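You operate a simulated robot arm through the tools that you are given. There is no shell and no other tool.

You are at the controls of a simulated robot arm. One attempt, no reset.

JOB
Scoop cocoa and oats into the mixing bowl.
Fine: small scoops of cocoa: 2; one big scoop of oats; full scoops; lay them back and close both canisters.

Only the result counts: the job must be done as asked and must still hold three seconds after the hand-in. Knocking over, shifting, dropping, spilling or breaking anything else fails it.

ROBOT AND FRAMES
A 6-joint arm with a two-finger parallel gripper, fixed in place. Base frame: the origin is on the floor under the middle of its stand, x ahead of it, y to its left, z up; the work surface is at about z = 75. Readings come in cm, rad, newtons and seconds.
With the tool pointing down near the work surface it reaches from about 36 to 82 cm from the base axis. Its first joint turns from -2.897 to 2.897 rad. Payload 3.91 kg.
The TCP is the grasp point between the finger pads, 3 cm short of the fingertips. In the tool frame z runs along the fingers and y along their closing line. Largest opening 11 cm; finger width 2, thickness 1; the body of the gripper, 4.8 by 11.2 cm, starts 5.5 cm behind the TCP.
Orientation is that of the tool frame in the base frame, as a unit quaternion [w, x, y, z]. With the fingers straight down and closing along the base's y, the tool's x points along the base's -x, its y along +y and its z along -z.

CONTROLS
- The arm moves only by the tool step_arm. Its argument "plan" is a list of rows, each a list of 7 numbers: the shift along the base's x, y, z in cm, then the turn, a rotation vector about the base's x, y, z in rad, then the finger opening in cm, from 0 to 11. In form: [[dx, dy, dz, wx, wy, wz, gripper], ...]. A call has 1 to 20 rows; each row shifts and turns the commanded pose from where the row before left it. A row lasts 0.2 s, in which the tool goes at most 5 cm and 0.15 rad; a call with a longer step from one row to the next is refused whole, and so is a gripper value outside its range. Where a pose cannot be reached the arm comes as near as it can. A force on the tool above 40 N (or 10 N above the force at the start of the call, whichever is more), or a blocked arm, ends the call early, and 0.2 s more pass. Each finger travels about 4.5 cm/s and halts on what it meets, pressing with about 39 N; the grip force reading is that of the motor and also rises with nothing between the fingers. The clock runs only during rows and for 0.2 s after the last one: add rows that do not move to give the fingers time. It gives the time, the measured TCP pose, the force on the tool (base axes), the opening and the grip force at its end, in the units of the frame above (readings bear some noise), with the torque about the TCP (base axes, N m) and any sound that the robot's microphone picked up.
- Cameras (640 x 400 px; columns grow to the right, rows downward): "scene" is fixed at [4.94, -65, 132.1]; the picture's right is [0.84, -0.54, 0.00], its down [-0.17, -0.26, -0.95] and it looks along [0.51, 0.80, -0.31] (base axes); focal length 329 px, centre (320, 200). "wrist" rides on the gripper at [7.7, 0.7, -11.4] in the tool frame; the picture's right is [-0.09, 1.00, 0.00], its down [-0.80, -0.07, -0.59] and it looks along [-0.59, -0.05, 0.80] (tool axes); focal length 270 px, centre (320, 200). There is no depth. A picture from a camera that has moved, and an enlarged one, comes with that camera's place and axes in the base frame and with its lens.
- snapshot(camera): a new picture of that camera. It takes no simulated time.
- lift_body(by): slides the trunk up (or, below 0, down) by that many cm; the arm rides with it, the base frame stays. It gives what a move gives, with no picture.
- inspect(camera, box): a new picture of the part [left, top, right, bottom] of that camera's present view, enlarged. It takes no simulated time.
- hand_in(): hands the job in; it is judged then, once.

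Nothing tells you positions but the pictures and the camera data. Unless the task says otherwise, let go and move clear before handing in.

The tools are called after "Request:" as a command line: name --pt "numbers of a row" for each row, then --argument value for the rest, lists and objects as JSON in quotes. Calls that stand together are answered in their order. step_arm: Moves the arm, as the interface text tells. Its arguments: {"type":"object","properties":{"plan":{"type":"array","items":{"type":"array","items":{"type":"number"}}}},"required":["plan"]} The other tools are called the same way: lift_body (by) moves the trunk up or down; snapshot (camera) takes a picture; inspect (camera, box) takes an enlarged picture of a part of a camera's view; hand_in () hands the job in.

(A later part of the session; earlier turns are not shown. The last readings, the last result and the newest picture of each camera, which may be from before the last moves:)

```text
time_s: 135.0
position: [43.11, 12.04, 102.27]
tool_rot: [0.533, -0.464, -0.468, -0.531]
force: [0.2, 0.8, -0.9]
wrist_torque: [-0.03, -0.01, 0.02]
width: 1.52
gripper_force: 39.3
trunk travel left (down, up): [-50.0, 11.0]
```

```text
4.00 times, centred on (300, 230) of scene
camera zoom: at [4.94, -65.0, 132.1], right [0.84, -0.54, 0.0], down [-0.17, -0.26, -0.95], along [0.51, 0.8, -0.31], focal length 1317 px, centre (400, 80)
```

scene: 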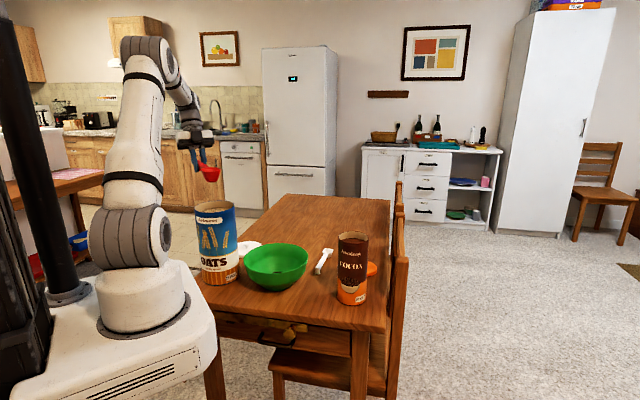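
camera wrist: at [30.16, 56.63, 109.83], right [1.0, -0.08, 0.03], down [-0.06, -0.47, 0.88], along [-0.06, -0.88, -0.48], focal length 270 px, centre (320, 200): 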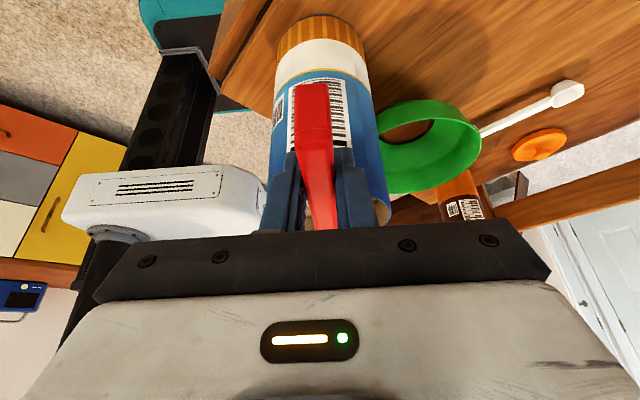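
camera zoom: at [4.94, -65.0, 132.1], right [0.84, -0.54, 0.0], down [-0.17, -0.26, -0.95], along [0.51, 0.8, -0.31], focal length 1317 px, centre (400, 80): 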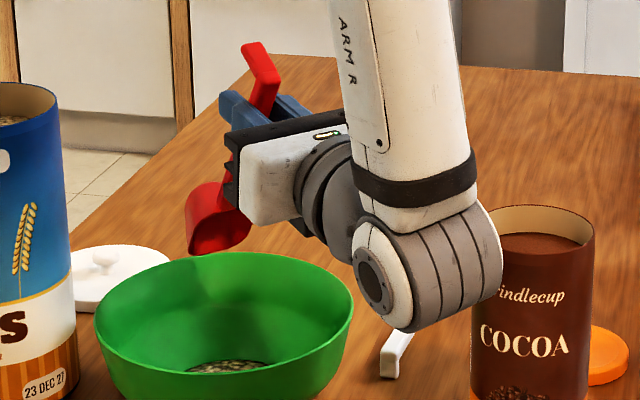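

The scoop is emptied and the oats are in the bowl. Un-tilting back to level.

Request:
step_arm --pt "0 1.52 1.2 -0.1309 0 0 0" --pt "0 1.63 1.0 -0.1309 0 0 0" --pt "0 1.7 0.8 -0.1309 0 0 0" --pt "0 1.75 0.5 -0.1309 0 0 0" --pt "0 1.77 0.3 -0.1309 0 0 0" --pt "0 1.75 0.1 -0.1309 0 0 0" --pt "0 1.71 -0.15 -0.1309 0 0 0" --pt "0 1.64 0.34 -0.1309 0 0 0" --pt "0 1.54 0.13 -0.1309 0 0 0" --pt "0 1.41 -0.07 -0.1309 0 0 0" --pt "0 1.25 0 -0.1309 0 0 0" --pt "0 1.09 0 -0.1309 0 0 0" --pt "0 0.9 0 -0.1309 0 0 0" --pt "0 0.36 0.5 -0.109 0 0 0" --pt "0 0.36 0.5 -0.109 0 0 0" --pt "0 0.36 0.5 -0.109 0 0 0" --pt "0 0.36 0.5 -0.109 0 0 0" --pt "0 0 0 0 0 0 0"

Request:
inspect --camera "scene" --box '[200, 140, 376, 250]'

Request:
snapshot --camera "wrist"

```text
time_s: 138.8
position: [43.25, 33.28, 108.22]
tool_rot: [0.151, 0.69, 0.69, -0.155]
force: [-0.1, -0.2, -0.1]
wrist_torque: [0.03, 0.01, -0.01]
width: 1.5
gripper_force: 39.2
trunk travel left (down, up): [-50.0, 11.0]
```

```text
3.64 times, centred on (288, 195) of scene
camera zoom: at [4.94, -65.0, 132.1], right [0.84, -0.54, 0.0], down [-0.17, -0.26, -0.95], along [0.51, 0.8, -0.31], focal length 1197 px, centre (436, 218)
```

zoom: 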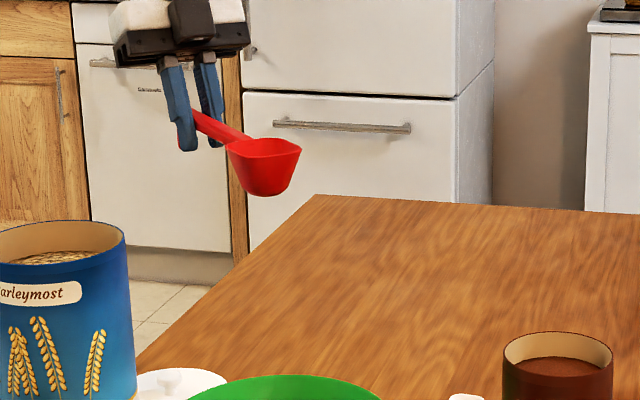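

```text
taken
camera wrist: at [43.81, 45.24, 115.5], right [1.0, -0.08, 0.03], down [-0.07, -0.47, 0.88], along [-0.06, -0.88, -0.48], focal length 270 px, centre (320, 200)
```

wrist: 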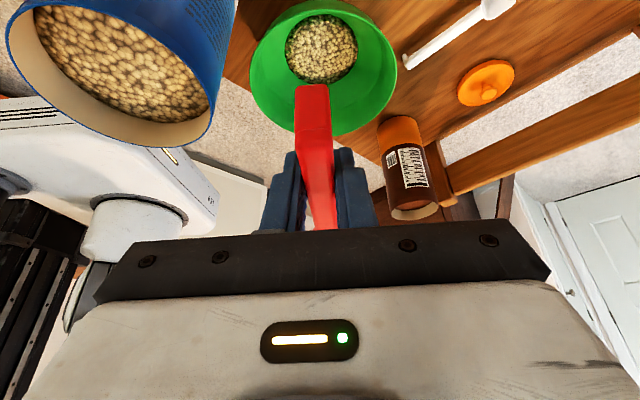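

The oats now sit on top of the cocoa in the bowl. Next I'll return the red scoop to its original place.

Request:
step_arm --pt "1.7 2.93 0 0 0 0.1077 0" --pt "1.7 2.93 0 0 0 0.1077 0" --pt "1.7 2.93 0 0 0 0.1077 0" --pt "1.7 2.93 0 0 0 0.1077 0" --pt "1.7 2.93 0 0 0 0.1077 0" --pt "1.7 2.93 0 0 0 0.1077 0" --pt "1.77 2.99 0 0 0 0.1077 0" --pt "0 0 -4.5 0 0 0 0" --pt "0 0 -4.5 0 0 0 0" --pt "0 0 -4.5 0 0 0 0" --pt "0 0 -4.5 0 0 0 0" --pt "0 0 -4.5 0 0 0 0" --pt "0 0 -3.0 0 0 0 0" --pt "0 0 -1.5 0 0 0 0" --pt "0 0 0 0 0 0 0"

Request:
inspect --camera "scene" --box '[220, 180, 348, 260]'

```text
time_s: 142.0
position: [54.98, 53.92, 81.29]
tool_rot: [0.197, 0.388, 0.896, -0.09]
force: [-0.1, -0.6, -0.4]
wrist_torque: [0.03, 0.04, 0.02]
width: 1.54
gripper_force: 39.1
trunk travel left (down, up): [-50.0, 11.0]
```

```text
5.00 times, centred on (284, 220) of scene
camera zoom: at [4.94, -65.0, 132.1], right [0.84, -0.54, 0.0], down [-0.17, -0.26, -0.95], along [0.51, 0.8, -0.31], focal length 1646 px, centre (500, 100)
```

zoom: 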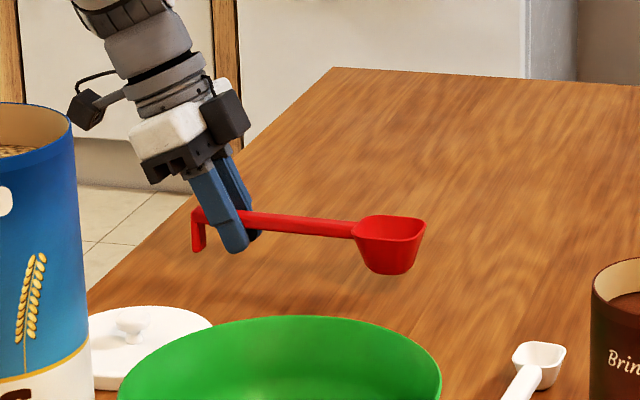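

Request:
step_arm --pt "0.15 -0.05 -1.2 0 0 0 0" --pt "0.05 0 -0.8 0 0 0 0" --pt "0 0 -0.4 0 0 0 0" --pt "0 0 -0.2 0 0 0 0" --pt "0 0 0 0 0 0 0"

Request:
inspect --camera "scene" --box '[220, 180, 348, 260]'

```text
time_s: 143.2
position: [55.43, 53.79, 78.75]
tool_rot: [0.196, 0.389, 0.896, -0.089]
force: [-0.1, -0.6, -1.3]
wrist_torque: [0.02, 0.03, -0.02]
width: 1.52
gripper_force: 38.9
trunk travel left (down, up): [-50.0, 11.0]
```

```text
5.00 times, centred on (284, 220) of scene
camera zoom: at [4.94, -65.0, 132.1], right [0.84, -0.54, 0.0], down [-0.17, -0.26, -0.95], along [0.51, 0.8, -0.31], focal length 1646 px, centre (500, 100)
```

zoom: 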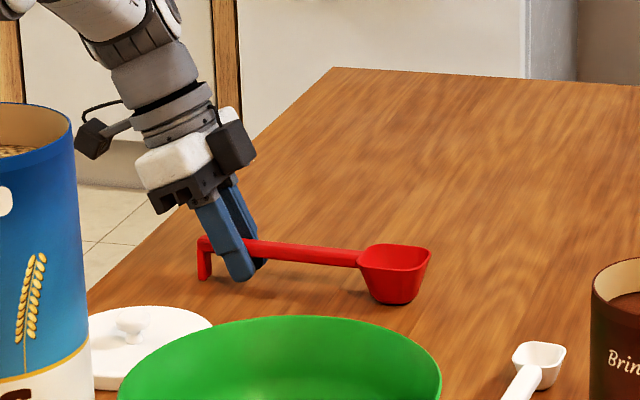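

Request:
step_arm --pt "-0.15 0 -0.15 0 0 0 0" --pt "0 0 0 0 0 0 0" --pt "0 0 0 0 0 0 2.0" --pt "0 0 0 0 0 0 4.0" --pt "0 0 0 0 0 0 4.0"

Request:
step_arm --pt "0 0 1.5 0 0 0 4" --pt "0 0 3 0 0 0 4" --pt "0 0 4 0 0 0 4" --pt "0 0 4 0 0 0 4" --pt "0 0 4 0 0 0 4" --pt "0 0 4 0 0 0 4" --pt "0 0 0 0 0 0 4"

Request:
inspect --camera "scene" --box '[240, 210, 320, 260]'

Request:
inspect --camera "scene" --box '[180, 180, 400, 318]'

```text
time_s: 144.4
position: [55.13, 53.8, 78.6]
tool_rot: [0.196, 0.387, 0.897, -0.089]
force: [-0.5, 0.5, -0.4]
wrist_torque: [0.02, -0.02, 0.01]
width: 4.01
gripper_force: 0.0
trunk travel left (down, up): [-50.0, 11.0]
```

```text
time_s: 146.0
position: [55.26, 53.97, 99.07]
tool_rot: [0.196, 0.387, 0.897, -0.089]
force: [-0.6, 0.3, -0.5]
wrist_torque: [-0.05, -0.01, 0.0]
width: 4.01
gripper_force: 0.2
trunk travel left (down, up): [-50.0, 11.0]
```

```text
8.00 times, centred on (280, 235) of scene
camera zoom: at [4.94, -65.0, 132.1], right [0.84, -0.54, 0.0], down [-0.17, -0.26, -0.95], along [0.51, 0.8, -0.31], focal length 2633 px, centre (640, -80)
```

zoom: 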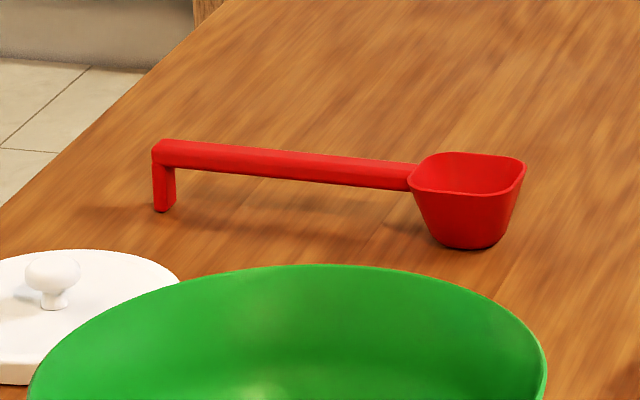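

```text
2.90 times, centred on (290, 249) of scene
camera zoom: at [4.94, -65.0, 132.1], right [0.84, -0.54, 0.0], down [-0.17, -0.26, -0.95], along [0.51, 0.8, -0.31], focal length 954 px, centre (407, 58)
```

zoom: 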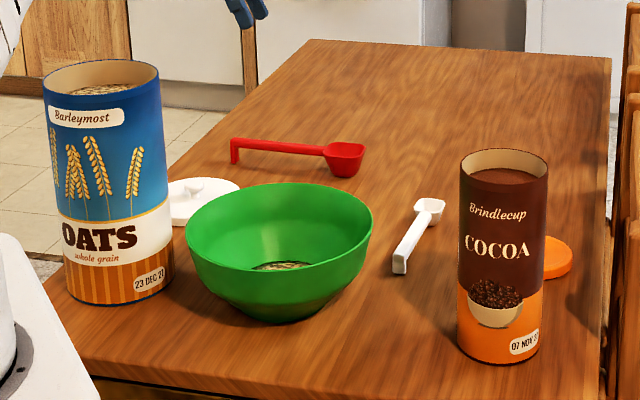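

The red scoop is exactly back in its original place. Now the lids: I'll bring the tool vertical above the white oats lid to measure its knob.

Request:
step_arm --pt "-0.5 -0.5 1 0.105 0.0992 0 5" --pt "-0.5 -0.5 0.5 0.105 0.0992 0 6" --pt "-0.5 -0.5 0 0.105 0.0992 0 6" --pt "-1.6 -1.75 0 0 0 0.136 6" --pt "-1.6 -1.75 0 0 0 0.136 6" --pt "-1.6 -1.75 0 0 0 0.136 6" --pt "-1.6 -1.75 0 0 0 0.136 6" --pt "-1.6 -1.75 0 0 0 0.136 6" --pt "-1.6 -1.7 0 0 0 0.136 6" --pt "0 0 0 0 0 0 6"

Request:
snapshot --camera "wrist"

Request:
inspect --camera "wrist" --box '[224, 0, 416, 120]'

Request:
inspect --camera "scene" --box '[220, 230, 284, 270]'

```text
time_s: 148.2
position: [44.08, 41.99, 100.57]
tool_rot: [0.001, -0.002, 1.0, -0.005]
force: [0.7, 0.3, 0.1]
wrist_torque: [0.02, 0.02, 0.0]
width: 5.99
gripper_force: 0.1
trunk travel left (down, up): [-50.0, 11.0]
```

```text
taken
camera wrist: at [36.28, 42.83, 112.05], right [0.08, 1.0, -0.01], down [0.8, -0.06, 0.6], along [0.59, -0.06, -0.8], focal length 270 px, centre (320, 200)
```

wrist: 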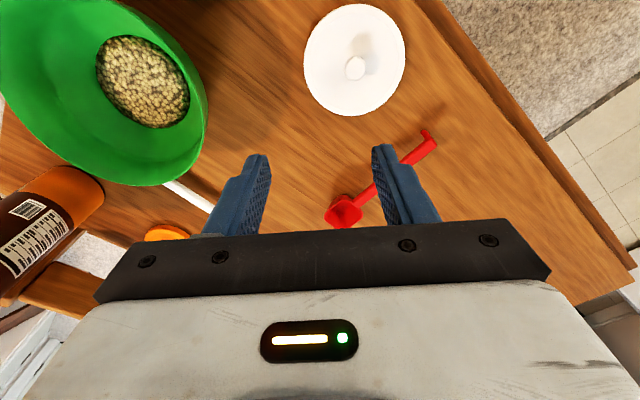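

```text
3.33 times, centred on (320, 60) of wrist
camera zoom: at [36.28, 42.83, 112.05], right [0.08, 1.0, -0.01], down [0.8, -0.06, 0.6], along [0.59, -0.06, -0.8], focal length 901 px, centre (320, 667)
```

zoom: 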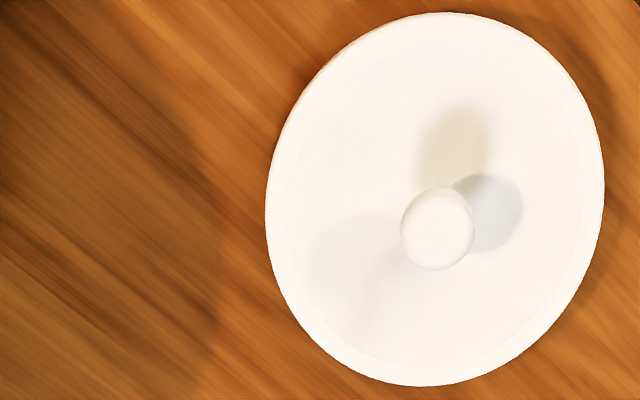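

```text
10.00 times, centred on (252, 250) of scene
camera zoom: at [4.94, -65.0, 132.1], right [0.84, -0.54, 0.0], down [-0.17, -0.26, -0.95], along [0.51, 0.8, -0.31], focal length 3292 px, centre (1000, -300)
```

zoom: 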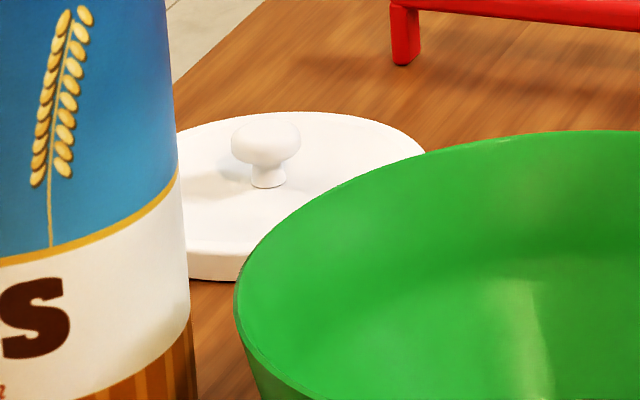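

The white lid is centred at about (42.9, 46.0) with a mushroom knob about 2.6 cm wide. Before grabbing it I'll measure the oats rim centre precisely from above.

Request:
step_arm --pt "0 0 4.4 0.01 0.002 0 6" --pt "0 0 4.4 0 0 0 6" --pt "0 0 4.4 0 0 0 6" --pt "0 0 4.3 0 0 0 6" --pt "-3.15 -2.25 0 0 0 0 6" --pt "-3.15 -2.25 0 0 0 0 6" --pt "-3.15 -2.25 0 0 0 0 6" --pt "-3.1 -2.2 0 0 0 0 6" --pt "0 0 0 0 0 0 6"

Request:
snapshot --camera "wrist"

Request:
inspect --camera "wrist" --box '[224, 0, 416, 120]'

```text
time_s: 150.2
position: [31.64, 32.9, 117.96]
tool_rot: [-0.001, 0.0, 1.0, 0.001]
force: [0.3, -0.4, -1.0]
wrist_torque: [0.01, 0.02, -0.01]
width: 6.0
gripper_force: 0.0
trunk travel left (down, up): [-50.0, 11.0]
```

```text
taken
camera wrist: at [23.84, 33.74, 129.46], right [0.09, 1.0, 0.0], down [0.8, -0.07, 0.59], along [0.59, -0.05, -0.8], focal length 270 px, centre (320, 200)
```

wrist: 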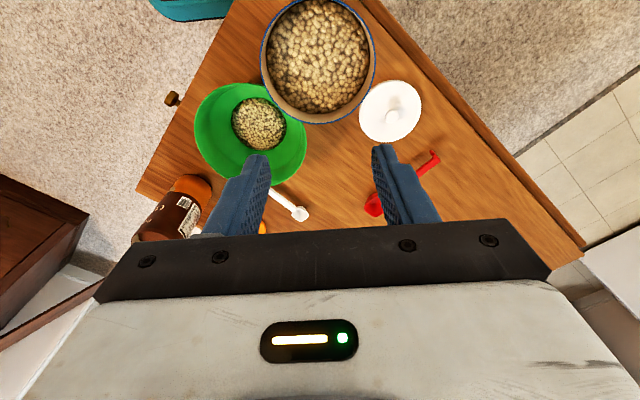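

```text
3.33 times, centred on (320, 60) of wrist
camera zoom: at [23.84, 33.74, 129.46], right [0.09, 1.0, 0.0], down [0.8, -0.07, 0.59], along [0.59, -0.05, -0.8], focal length 901 px, centre (320, 667)
```

zoom: 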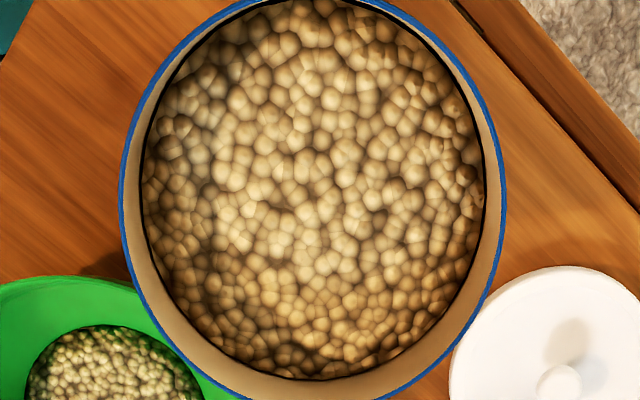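

Request:
inspect --camera "wrist" --box '[240, 30, 400, 130]'

Request:
inspect --camera "wrist" --box '[240, 0, 400, 100]'

```text
4.00 times, centred on (320, 80) of wrist
camera zoom: at [23.84, 33.74, 129.46], right [0.09, 1.0, 0.0], down [0.8, -0.07, 0.59], along [0.59, -0.05, -0.8], focal length 1081 px, centre (320, 680)
```

zoom: 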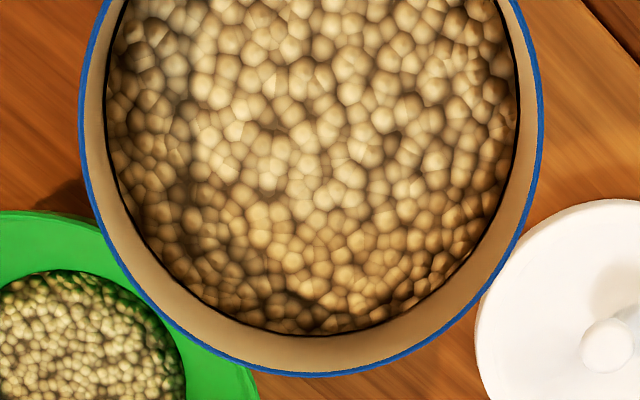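

```text
4.00 times, centred on (320, 50) of wrist
camera zoom: at [23.84, 33.74, 129.46], right [0.09, 1.0, 0.0], down [0.8, -0.07, 0.59], along [0.59, -0.05, -0.8], focal length 1081 px, centre (320, 800)
```

zoom: 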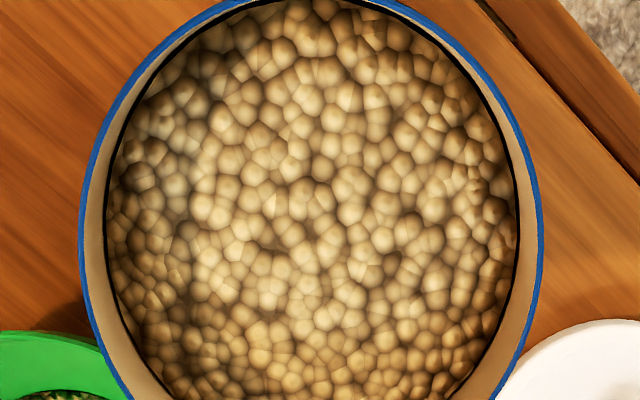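

The oats rim centre by wrist camera is about (29.7, 33.1) with radius 6.0. Now I'll go down over the white lid's knob.

Request:
step_arm --pt "2.82 3.28 0 0 0 0 6" --pt "2.82 3.28 0 0 0 0 6" --pt "2.82 3.27 0 0 0 0 6" --pt "2.8 3.27 0 0 0 0 6" --pt "0 0 -4.5 0 0 0 6" --pt "0 0 -4.5 0 0 0 6" --pt "0 0 -4.5 0 0 0 6" --pt "0 0 -4.5 0 0 0 6" --pt "0 0 -4.5 0 0 0 6" --pt "0 0 -4.5 0 0 0 5" --pt "0 0 0 0 0 0 5"

Request:
snapshot --camera "wrist"

Request:
inspect --camera "scene" --box '[200, 190, 328, 270]'

```text
time_s: 152.6
position: [42.83, 45.92, 91.34]
tool_rot: [0.0, -0.001, 1.0, 0.001]
force: [-0.2, 0.4, -0.2]
wrist_torque: [0.01, 0.03, 0.03]
width: 5.02
gripper_force: 0.0
trunk travel left (down, up): [-50.0, 11.0]
```

```text
taken
camera wrist: at [34.94, 46.66, 102.82], right [0.09, 1.0, 0.0], down [0.8, -0.07, 0.59], along [0.59, -0.05, -0.8], focal length 270 px, centre (320, 200)
```

wrist: 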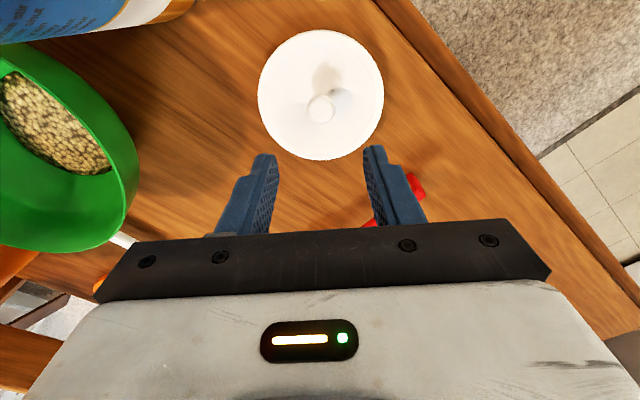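

```text
5.00 times, centred on (264, 230) of scene
camera zoom: at [4.94, -65.0, 132.1], right [0.84, -0.54, 0.0], down [-0.17, -0.26, -0.95], along [0.51, 0.8, -0.31], focal length 1646 px, centre (600, 50)
```

zoom: 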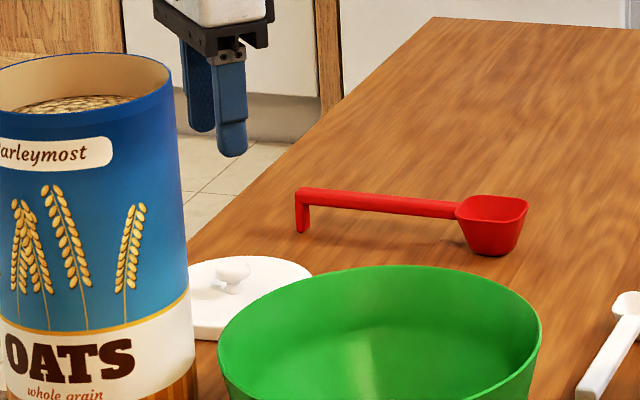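

Request:
step_arm --pt "0.03 0.05 -4 0 0 0 5" --pt "0 0 -4 0 0 0 5" --pt "0 0 -2.5 0 0 0 5" --pt "0 0 -1.3 0 0 0 5" --pt "0 0 0 0 0 0 5"

Request:
inspect --camera "scene" --box '[220, 220, 284, 260]'

Request:
snapshot --camera "wrist"

```text
time_s: 153.8
position: [42.99, 46.01, 79.28]
tool_rot: [0.0, -0.001, 1.0, 0.001]
force: [0.4, -0.6, 1.4]
wrist_torque: [0.02, 0.02, 0.01]
width: 5.01
gripper_force: 0.1
trunk travel left (down, up): [-50.0, 11.0]
```

```text
10.00 times, centred on (252, 240) of scene
camera zoom: at [4.94, -65.0, 132.1], right [0.84, -0.54, 0.0], down [-0.17, -0.26, -0.95], along [0.51, 0.8, -0.31], focal length 3292 px, centre (1000, -200)
```

zoom: 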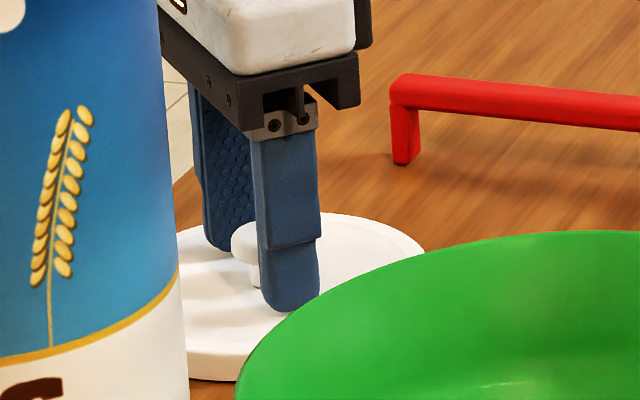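

```text
taken
camera wrist: at [35.16, 46.83, 90.85], right [0.09, 1.0, 0.0], down [0.8, -0.07, 0.59], along [0.59, -0.05, -0.8], focal length 270 px, centre (320, 200)
```

wrist: 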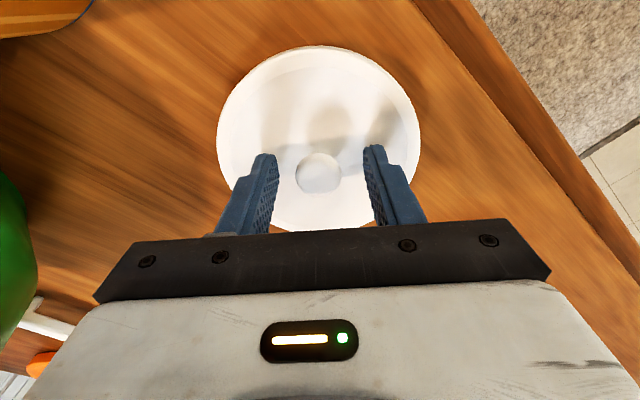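

The fingers straddle the knob. Closing on it.

Request:
step_arm --pt "0 0 0.1 0 0 0 4" --pt "0 0 0 0 0 0 2" --pt "0 0 0 0 0 0 1" --pt "0 0 0 0 0 0 1" --pt "0 0 0 0 0 0 1"

Request:
snapshot --camera "wrist"

Request:
inspect --camera "scene" --box '[220, 220, 284, 260]'

```text
time_s: 155.0
position: [42.92, 46.09, 79.45]
tool_rot: [0.0, -0.001, 1.0, 0.001]
force: [0.4, 0.8, -0.2]
wrist_torque: [-0.03, -0.02, -0.01]
width: 2.31
gripper_force: 38.9
trunk travel left (down, up): [-50.0, 11.0]
```

```text
taken
camera wrist: at [35.14, 46.82, 90.95], right [0.09, 1.0, 0.0], down [0.8, -0.07, 0.59], along [0.59, -0.05, -0.8], focal length 270 px, centre (320, 200)
```

wrist: 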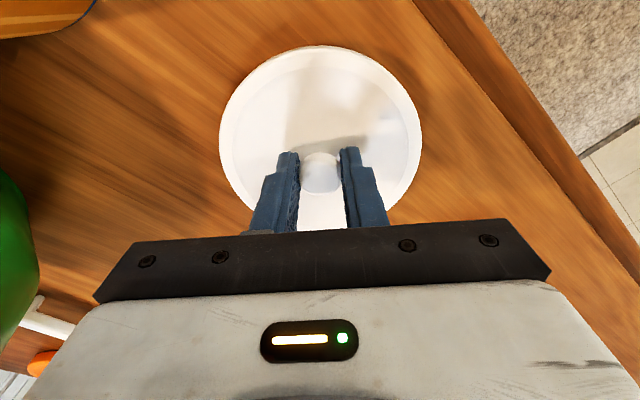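

```text
10.00 times, centred on (252, 240) of scene
camera zoom: at [4.94, -65.0, 132.1], right [0.84, -0.54, 0.0], down [-0.17, -0.26, -0.95], along [0.51, 0.8, -0.31], focal length 3292 px, centre (1000, -200)
```

zoom: 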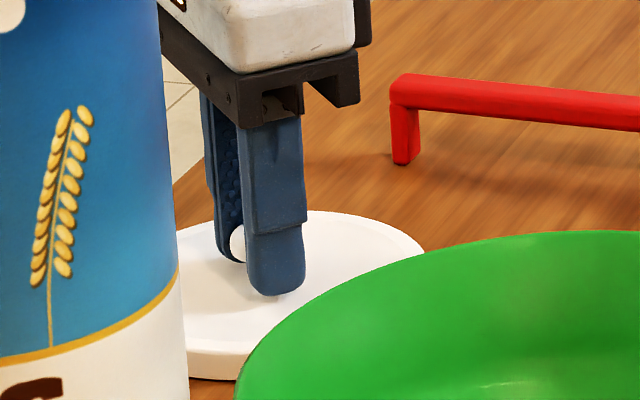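

The knob is held at 2.31 cm. Lifting the lid.

Request:
step_arm --pt "0 0 0.7 0 0 0 1" --pt "0 0 1.5 0 0 0 1" --pt "0 0 3 0 0 0 1" --pt "0 0 4 0 0 0 1" --pt "0 0 4.5 0 0 0 1" --pt "0 0 4.5 0 0 0 1" --pt "0 0 4.5 0 0 0 1" --pt "0 0 4.0 0 0 0 1" --pt "0 0 1.5 0 0 0 1" --pt "0 0 0 0 0 0 1"

Request:
snapshot --camera "wrist"

Request:
inspect --camera "scene" --box '[180, 150, 308, 230]'

```text
time_s: 157.2
position: [42.55, 46.08, 107.71]
tool_rot: [-0.001, -0.001, 1.0, 0.0]
force: [0.0, 0.0, 0.3]
wrist_torque: [0.0, 0.01, 0.01]
width: 2.27
gripper_force: 39.3
trunk travel left (down, up): [-50.0, 11.0]
```

```text
taken
camera wrist: at [34.77, 46.81, 119.21], right [0.09, 1.0, 0.0], down [0.8, -0.07, 0.59], along [0.59, -0.05, -0.8], focal length 270 px, centre (320, 200)
```

wrist: 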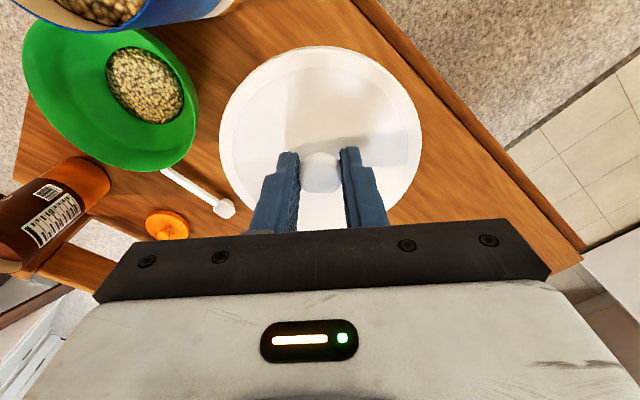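

```text
5.00 times, centred on (244, 190) of scene
camera zoom: at [4.94, -65.0, 132.1], right [0.84, -0.54, 0.0], down [-0.17, -0.26, -0.95], along [0.51, 0.8, -0.31], focal length 1646 px, centre (700, 250)
```

zoom: 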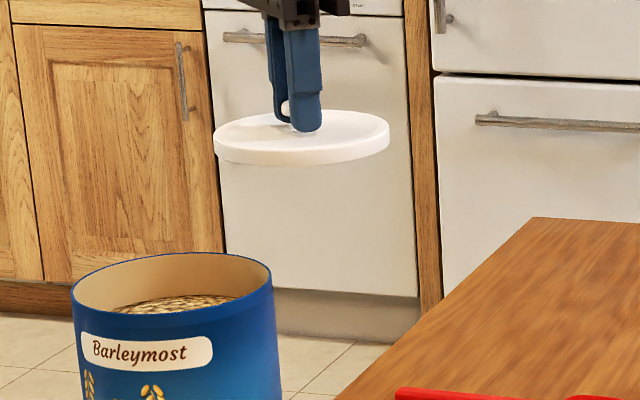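

The lid is held level. I'll move it over the oats canister and check the alignment.

Request:
step_arm --pt "-1.85 -1.88 0 0 0 0 1" --pt "-2.2 -2.2 0 0 0 0 1" --pt "-2.2 -2.2 0 0 0 0 1" --pt "-2.2 -2.2 0 0 0 0 1" --pt "-2.2 -2.2 0 0 0 0 1" --pt "-2.2 -2.3 0 0 0 0 1" --pt "0 0 -1.5 0 0 0 1" --pt "0 0 -0.8 0 0 0 1" --pt "0 0 0 0 0 0 1"

Request:
snapshot --camera "wrist"

Request:
inspect --camera "wrist" --box '[200, 0, 440, 150]'

Request:
inspect --camera "scene" --box '[160, 170, 256, 230]'

```text
time_s: 159.2
position: [30.02, 33.13, 105.33]
tool_rot: [0.0, -0.001, 1.0, 0.001]
force: [0.4, -0.3, -0.4]
wrist_torque: [-0.01, 0.01, 0.03]
width: 2.28
gripper_force: 38.7
trunk travel left (down, up): [-50.0, 11.0]
```

```text
taken
camera wrist: at [22.18, 33.91, 116.84], right [0.09, 1.0, 0.0], down [0.8, -0.07, 0.59], along [0.59, -0.05, -0.8], focal length 270 px, centre (320, 200)
```

wrist: 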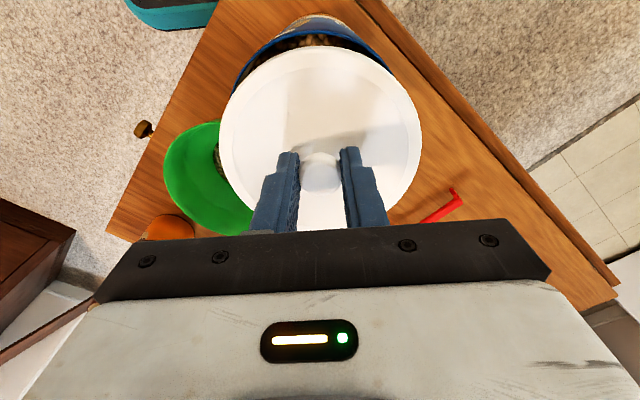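

```text
2.67 times, centred on (320, 75) of wrist
camera zoom: at [22.18, 33.91, 116.84], right [0.09, 1.0, 0.0], down [0.8, -0.07, 0.59], along [0.59, -0.05, -0.8], focal length 721 px, centre (320, 533)
```

zoom: 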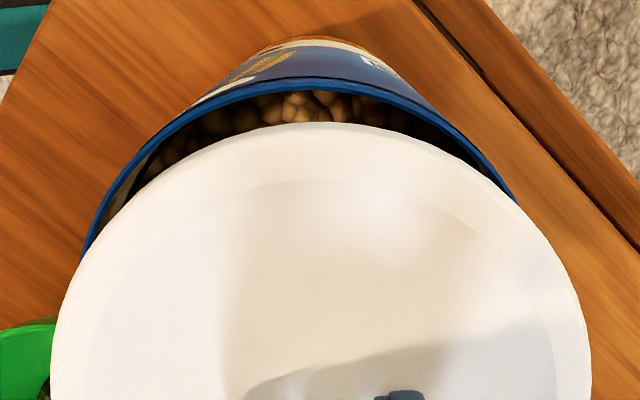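

```text
6.67 times, centred on (208, 200) of scene
camera zoom: at [4.94, -65.0, 132.1], right [0.84, -0.54, 0.0], down [-0.17, -0.26, -0.95], along [0.51, 0.8, -0.31], focal length 2194 px, centre (1067, 200)
```

zoom: 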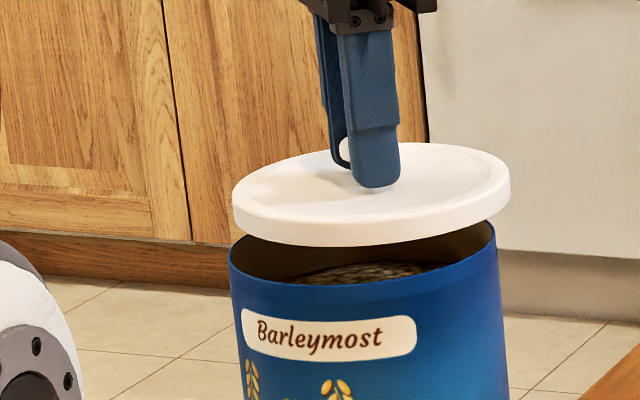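

Comparing lid and rim, the lid is about half a centimetre too far in +x. I'll shift it, lower it close to the rim, and compare again with less parallax.

Request:
step_arm --pt "-0.3 0.0 -0.5 0 0 0 1" --pt "-0.25 0.0 -0.5 0 0 0 1" --pt "0 0 -0.5 0 0 0 1" --pt "0 0 -0.4 0 0 0 1" --pt "0 0 0 0 0 0 1"

Request:
inspect --camera "wrist" --box '[200, 0, 440, 150]'

Request:
inspect --camera "scene" --box '[160, 180, 256, 240]'

```text
time_s: 160.4
position: [29.44, 33.07, 103.53]
tool_rot: [0.0, -0.002, 1.0, 0.001]
force: [0.7, 0.2, -0.3]
wrist_torque: [0.03, -0.02, 0.01]
width: 2.31
gripper_force: 38.8
trunk travel left (down, up): [-50.0, 11.0]
```

```text
2.67 times, centred on (320, 75) of wrist
camera zoom: at [21.66, 33.88, 114.92], right [0.09, 1.0, 0.0], down [0.8, -0.07, 0.59], along [0.59, -0.05, -0.8], focal length 721 px, centre (320, 533)
```

zoom: 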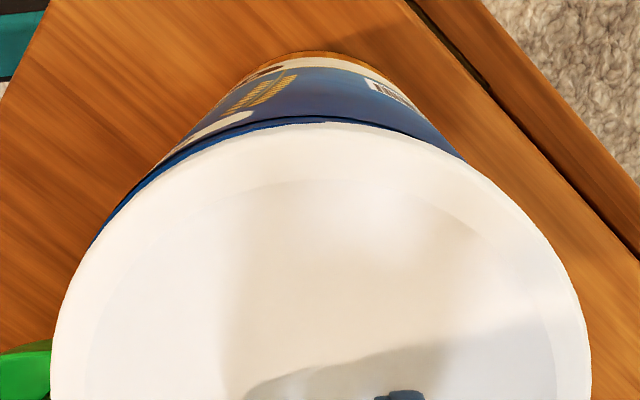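

```text
6.67 times, centred on (208, 210) of scene
camera zoom: at [4.94, -65.0, 132.1], right [0.84, -0.54, 0.0], down [-0.17, -0.26, -0.95], along [0.51, 0.8, -0.31], focal length 2194 px, centre (1067, 133)
```

zoom: 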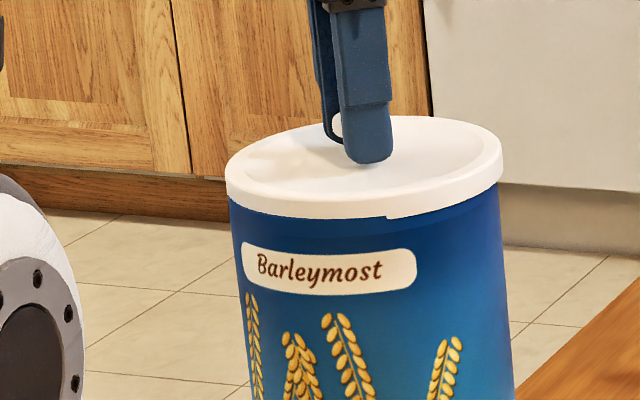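

Request:
inspect --camera "scene" --box '[190, 195, 238, 225]'

Request:
inspect --camera "wrist" --box '[224, 20, 384, 120]'

```text
13.33 times, centred on (214, 210) of scene
camera zoom: at [4.94, -65.0, 132.1], right [0.84, -0.54, 0.0], down [-0.17, -0.26, -0.95], along [0.51, 0.8, -0.31], focal length 4389 px, centre (1733, 67)
```

zoom: 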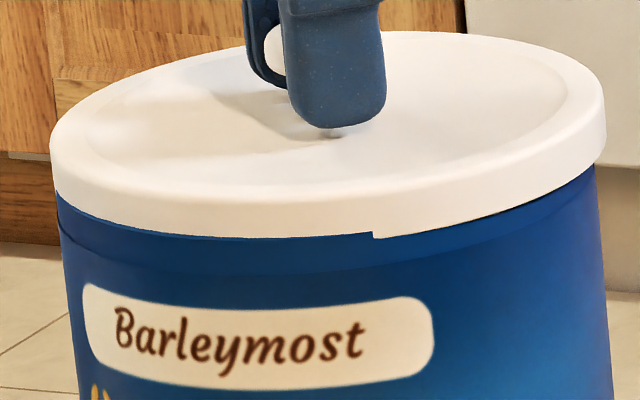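

```text
4.00 times, centred on (304, 70) of wrist
camera zoom: at [21.66, 33.88, 114.92], right [0.09, 1.0, 0.0], down [0.8, -0.07, 0.59], along [0.59, -0.05, -0.8], focal length 1081 px, centre (384, 720)
```

zoom: 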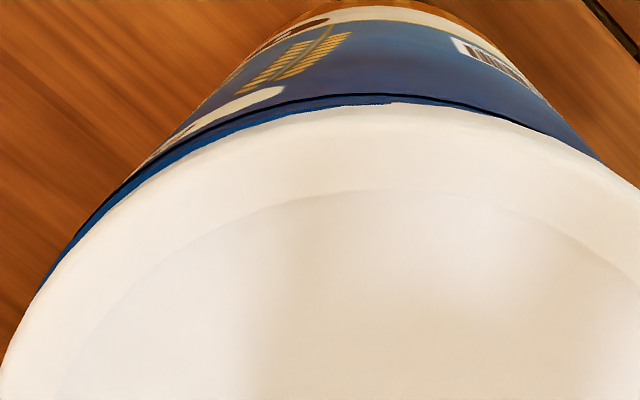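

The rim is really near z 99.2, and the lid is displaced slightly toward +x/+y. I'll raise it a touch, correct by about 2 mm, and recheck.

Request:
step_arm --pt "0 0 0.7 0 0 0 1" --pt "-0.2 -0.17 0 0 0 0 1" --pt "0 0 -0.4 0 0 0 1" --pt "0 0 0 0 0 0 1"

Request:
inspect --camera "scene" --box '[190, 195, 238, 225]'

Request:
inspect --camera "wrist" --box '[224, 20, 384, 120]'

Request:
inspect --camera "wrist" --box '[280, 20, 440, 120]'

```text
time_s: 161.4
position: [29.04, 32.88, 103.65]
tool_rot: [0.0, 0.0, 1.0, 0.0]
force: [-0.1, 0.6, 0.2]
wrist_torque: [0.0, -0.04, -0.01]
width: 2.32
gripper_force: 38.8
trunk travel left (down, up): [-50.0, 11.0]
```

```text
13.33 times, centred on (214, 210) of scene
camera zoom: at [4.94, -65.0, 132.1], right [0.84, -0.54, 0.0], down [-0.17, -0.26, -0.95], along [0.51, 0.8, -0.31], focal length 4389 px, centre (1733, 67)
```

zoom: 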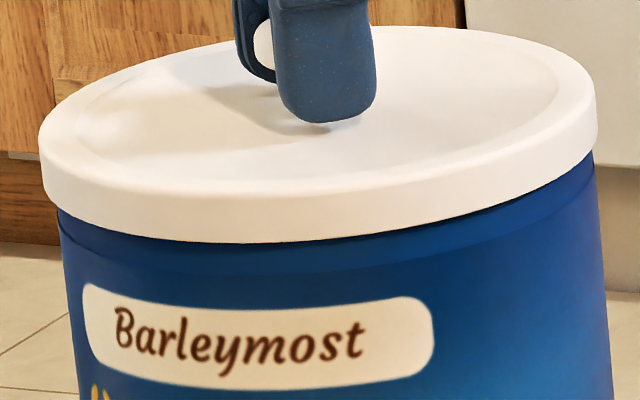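

```text
4.00 times, centred on (304, 70) of wrist
camera zoom: at [21.39, 33.67, 115.16], right [0.09, 1.0, 0.0], down [0.8, -0.07, 0.59], along [0.59, -0.05, -0.8], focal length 1081 px, centre (384, 720)
```

zoom: 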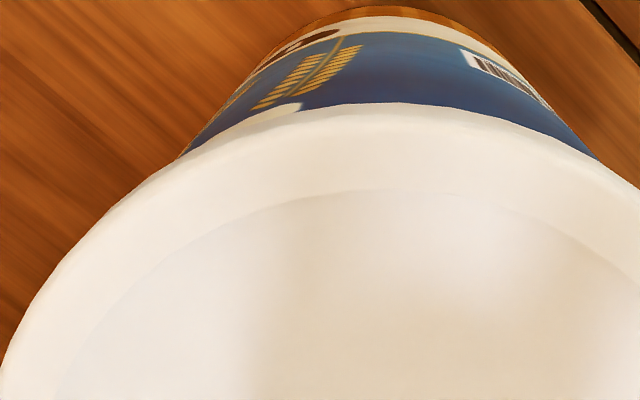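

```text
4.00 times, centred on (360, 70) of wrist
camera zoom: at [21.39, 33.67, 115.16], right [0.09, 1.0, 0.0], down [0.8, -0.07, 0.59], along [0.59, -0.05, -0.8], focal length 1081 px, centre (160, 720)
```

zoom: 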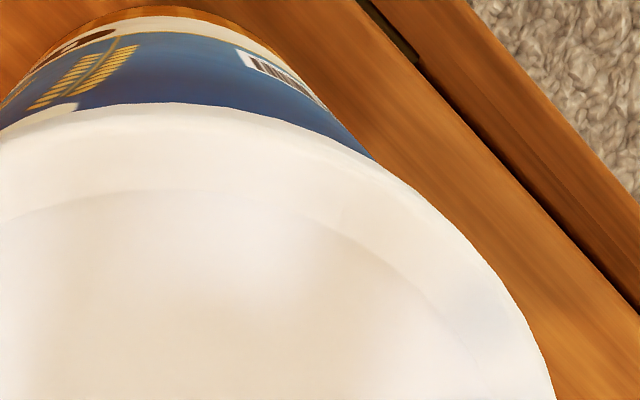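

Request:
step_arm --pt "0.17 0.03 0 0 0 0 1" --pt "0 0 -0.2 0 0 0 1" --pt "0 0 0 0 0 0 1"

Request:
inspect --camera "scene" --box '[190, 195, 238, 225]'

Request:
inspect --camera "wrist" --box '[224, 20, 384, 120]'

```text
time_s: 162.2
position: [29.45, 32.98, 103.67]
tool_rot: [-0.001, -0.001, 1.0, 0.0]
force: [-1.0, 0.0, -0.1]
wrist_torque: [0.0, -0.01, 0.04]
width: 2.31
gripper_force: 39.1
trunk travel left (down, up): [-50.0, 11.0]
```

```text
13.33 times, centred on (214, 210) of scene
camera zoom: at [4.94, -65.0, 132.1], right [0.84, -0.54, 0.0], down [-0.17, -0.26, -0.95], along [0.51, 0.8, -0.31], focal length 4389 px, centre (1733, 67)
```

zoom: 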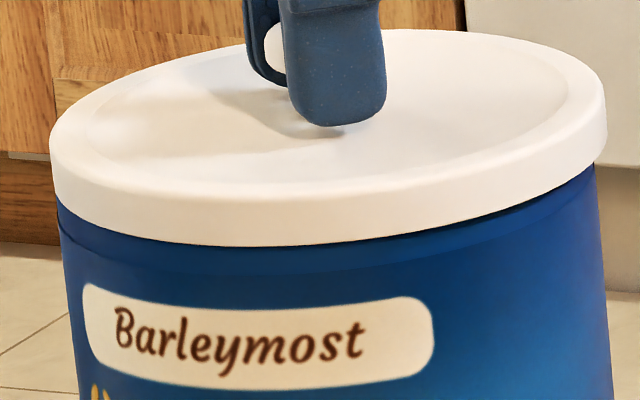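

```text
4.00 times, centred on (304, 70) of wrist
camera zoom: at [21.62, 33.69, 115.03], right [0.09, 1.0, 0.0], down [0.8, -0.07, 0.59], along [0.59, -0.05, -0.8], focal length 1081 px, centre (384, 720)
```

zoom: 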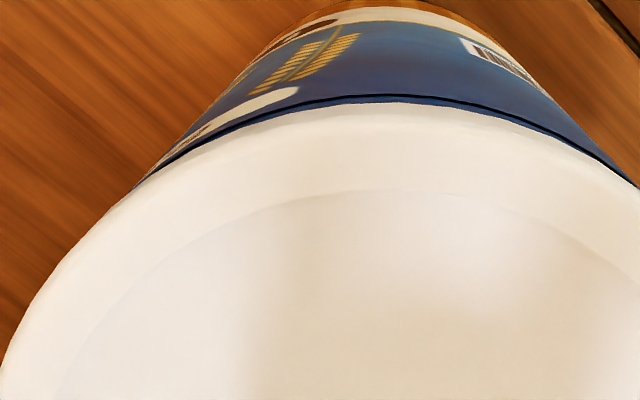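

Request:
step_arm --pt "-0.12 -0.05 0 0 0 0 1" --pt "0 0 -0.15 0 0 0 1" --pt "0 0 -0.15 0 0 0 1" --pt "0 0 0 0 0 0 1"

Request:
inspect --camera "scene" --box '[190, 195, 238, 225]'

Request:
inspect --camera "wrist" --box '[224, 20, 384, 120]'

```text
time_s: 163.2
position: [29.23, 32.88, 103.22]
tool_rot: [0.0, -0.001, 1.0, 0.001]
force: [-0.3, 0.8, 0.0]
wrist_torque: [-0.03, 0.01, 0.01]
width: 2.32
gripper_force: 38.5
trunk travel left (down, up): [-50.0, 11.0]
```

```text
13.33 times, centred on (214, 210) of scene
camera zoom: at [4.94, -65.0, 132.1], right [0.84, -0.54, 0.0], down [-0.17, -0.26, -0.95], along [0.51, 0.8, -0.31], focal length 4389 px, centre (1733, 67)
```

zoom: 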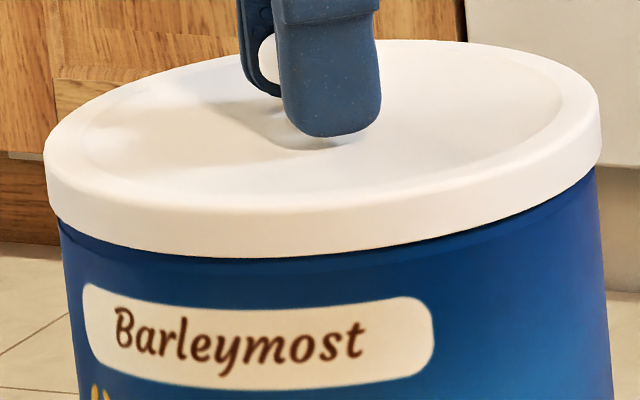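

```text
4.00 times, centred on (304, 70) of wrist
camera zoom: at [21.47, 33.71, 114.79], right [0.09, 1.0, 0.0], down [0.8, -0.07, 0.59], along [0.59, -0.05, -0.8], focal length 1081 px, centre (384, 720)
```

zoom: 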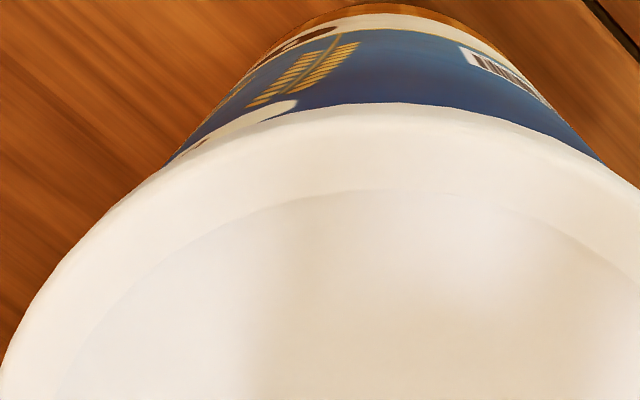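

The skirt is now passing evenly over the rim with no force. Continuing to lower gently.

Request:
step_arm --pt "0.04 0 -0.15 0 0 0 1" --pt "0 0 -0.15 0 0 0 1" --pt "0 0 -0.1 0 0 0 1" --pt "0 0 0 0 0 0 1"

Request:
inspect --camera "scene" --box '[190, 195, 238, 225]'

```text
time_s: 164.2
position: [29.09, 32.98, 102.94]
tool_rot: [0.0, 0.0, 1.0, 0.001]
force: [-1.4, 4.0, 7.6]
wrist_torque: [0.06, 0.03, 0.0]
width: 2.31
gripper_force: 39.2
trunk travel left (down, up): [-50.0, 11.0]
heard: snap
```

```text
13.33 times, centred on (214, 210) of scene
camera zoom: at [4.94, -65.0, 132.1], right [0.84, -0.54, 0.0], down [-0.17, -0.26, -0.95], along [0.51, 0.8, -0.31], focal length 4389 px, centre (1733, 67)
```

zoom: 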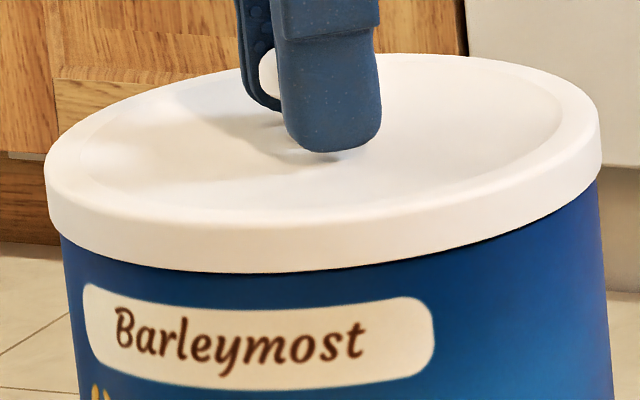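

A snap: the oats lid is on. I'll release the knob and rise.

Request:
step_arm --pt "0 0 0.1 0 0 0 1" --pt "0 0 0 0 0 0 3" --pt "0 0 0 0 0 0 5" --pt "0 0 0 0 0 0 5" --pt "0 0 1 0 0 0 5" --pt "0 0 3 0 0 0 5" --pt "0 0 4 0 0 0 5" --pt "0 0 4 0 0 0 5" --pt "0 0 0 0 0 0 5"

Request:
inspect --camera "scene" --box '[180, 180, 400, 318]'

Request:
inspect --camera "scene" --box '[180, 190, 260, 240]'

```text
time_s: 166.2
position: [29.27, 33.0, 114.92]
tool_rot: [-0.001, 0.0, 1.0, 0.001]
force: [0.1, -0.5, 0.2]
wrist_torque: [-0.04, -0.01, -0.02]
width: 5.0
gripper_force: 0.0
trunk travel left (down, up): [-50.0, 11.0]
```

```text
2.90 times, centred on (290, 249) of scene
camera zoom: at [4.94, -65.0, 132.1], right [0.84, -0.54, 0.0], down [-0.17, -0.26, -0.95], along [0.51, 0.8, -0.31], focal length 954 px, centre (407, 58)
```

zoom: 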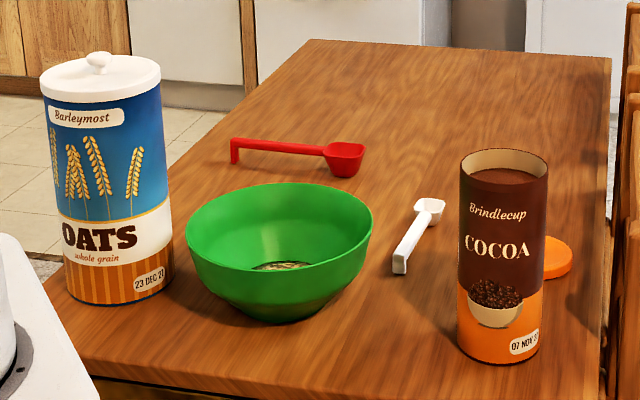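

```text
8.00 times, centred on (220, 215) of scene
camera zoom: at [4.94, -65.0, 132.1], right [0.84, -0.54, 0.0], down [-0.17, -0.26, -0.95], along [0.51, 0.8, -0.31], focal length 2633 px, centre (1120, 80)
```

zoom: 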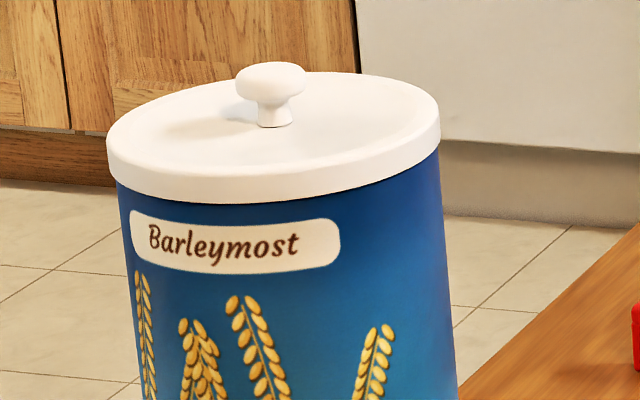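

The oats canister is closed. Now I'll go above the orange cocoa lid to measure it, staying high on the way.

Request:
step_arm --pt "4.2 -2.3 0 0 0 0 5" --pt "4.2 -2.3 0 0 0 0 5" --pt "4.2 -2.3 0 0 0 0 5" --pt "4.2 -2.3 0 0 0 0 5" --pt "4.2 -2.3 0 0 0 0 5" --pt "4.2 -2.3 0 0 0 0 5" --pt "4.2 -2.3 0 0 0 0 5" --pt "4.2 -2.3 0 0 0 0 5" --pt "4.2 -2.3 0 0 0 0 5" --pt "3.0 -1.5 -2 0 0 0 5" --pt "0 0 -4 0 0 0 5" --pt "0 0 -4 0 0 0 5" --pt "0 0 -4 0 0 0 5" --pt "0 0 0 0 0 0 5"

Request:
snapshot --camera "wrist"

Request:
inspect --camera "wrist" --box '[224, 0, 416, 120]'

Request:
snapshot --camera "scene"

```text
time_s: 169.2
position: [70.07, 10.9, 100.89]
tool_rot: [-0.001, -0.001, 1.0, 0.001]
force: [-0.6, -0.1, -0.8]
wrist_torque: [-0.02, 0.01, -0.05]
width: 4.99
gripper_force: 0.0
trunk travel left (down, up): [-50.0, 11.0]
```

```text
taken
camera wrist: at [62.23, 11.71, 112.4], right [0.09, 1.0, 0.0], down [0.8, -0.07, 0.59], along [0.59, -0.05, -0.8], focal length 270 px, centre (320, 200)
```

wrist: 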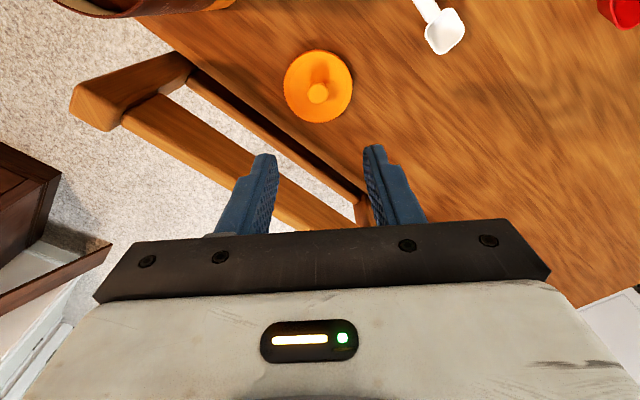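

```text
3.33 times, centred on (320, 60) of wrist
camera zoom: at [62.23, 11.71, 112.4], right [0.09, 1.0, 0.0], down [0.8, -0.07, 0.59], along [0.59, -0.05, -0.8], focal length 901 px, centre (320, 667)
```

zoom: 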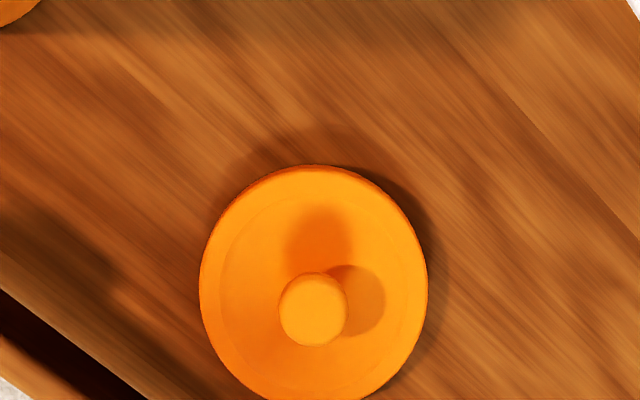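

```text
taken
```

scene: 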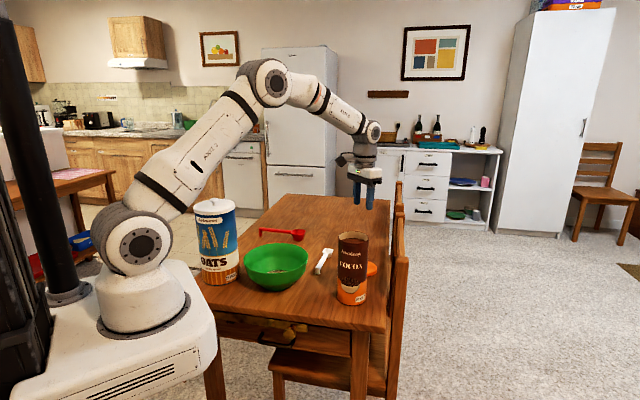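

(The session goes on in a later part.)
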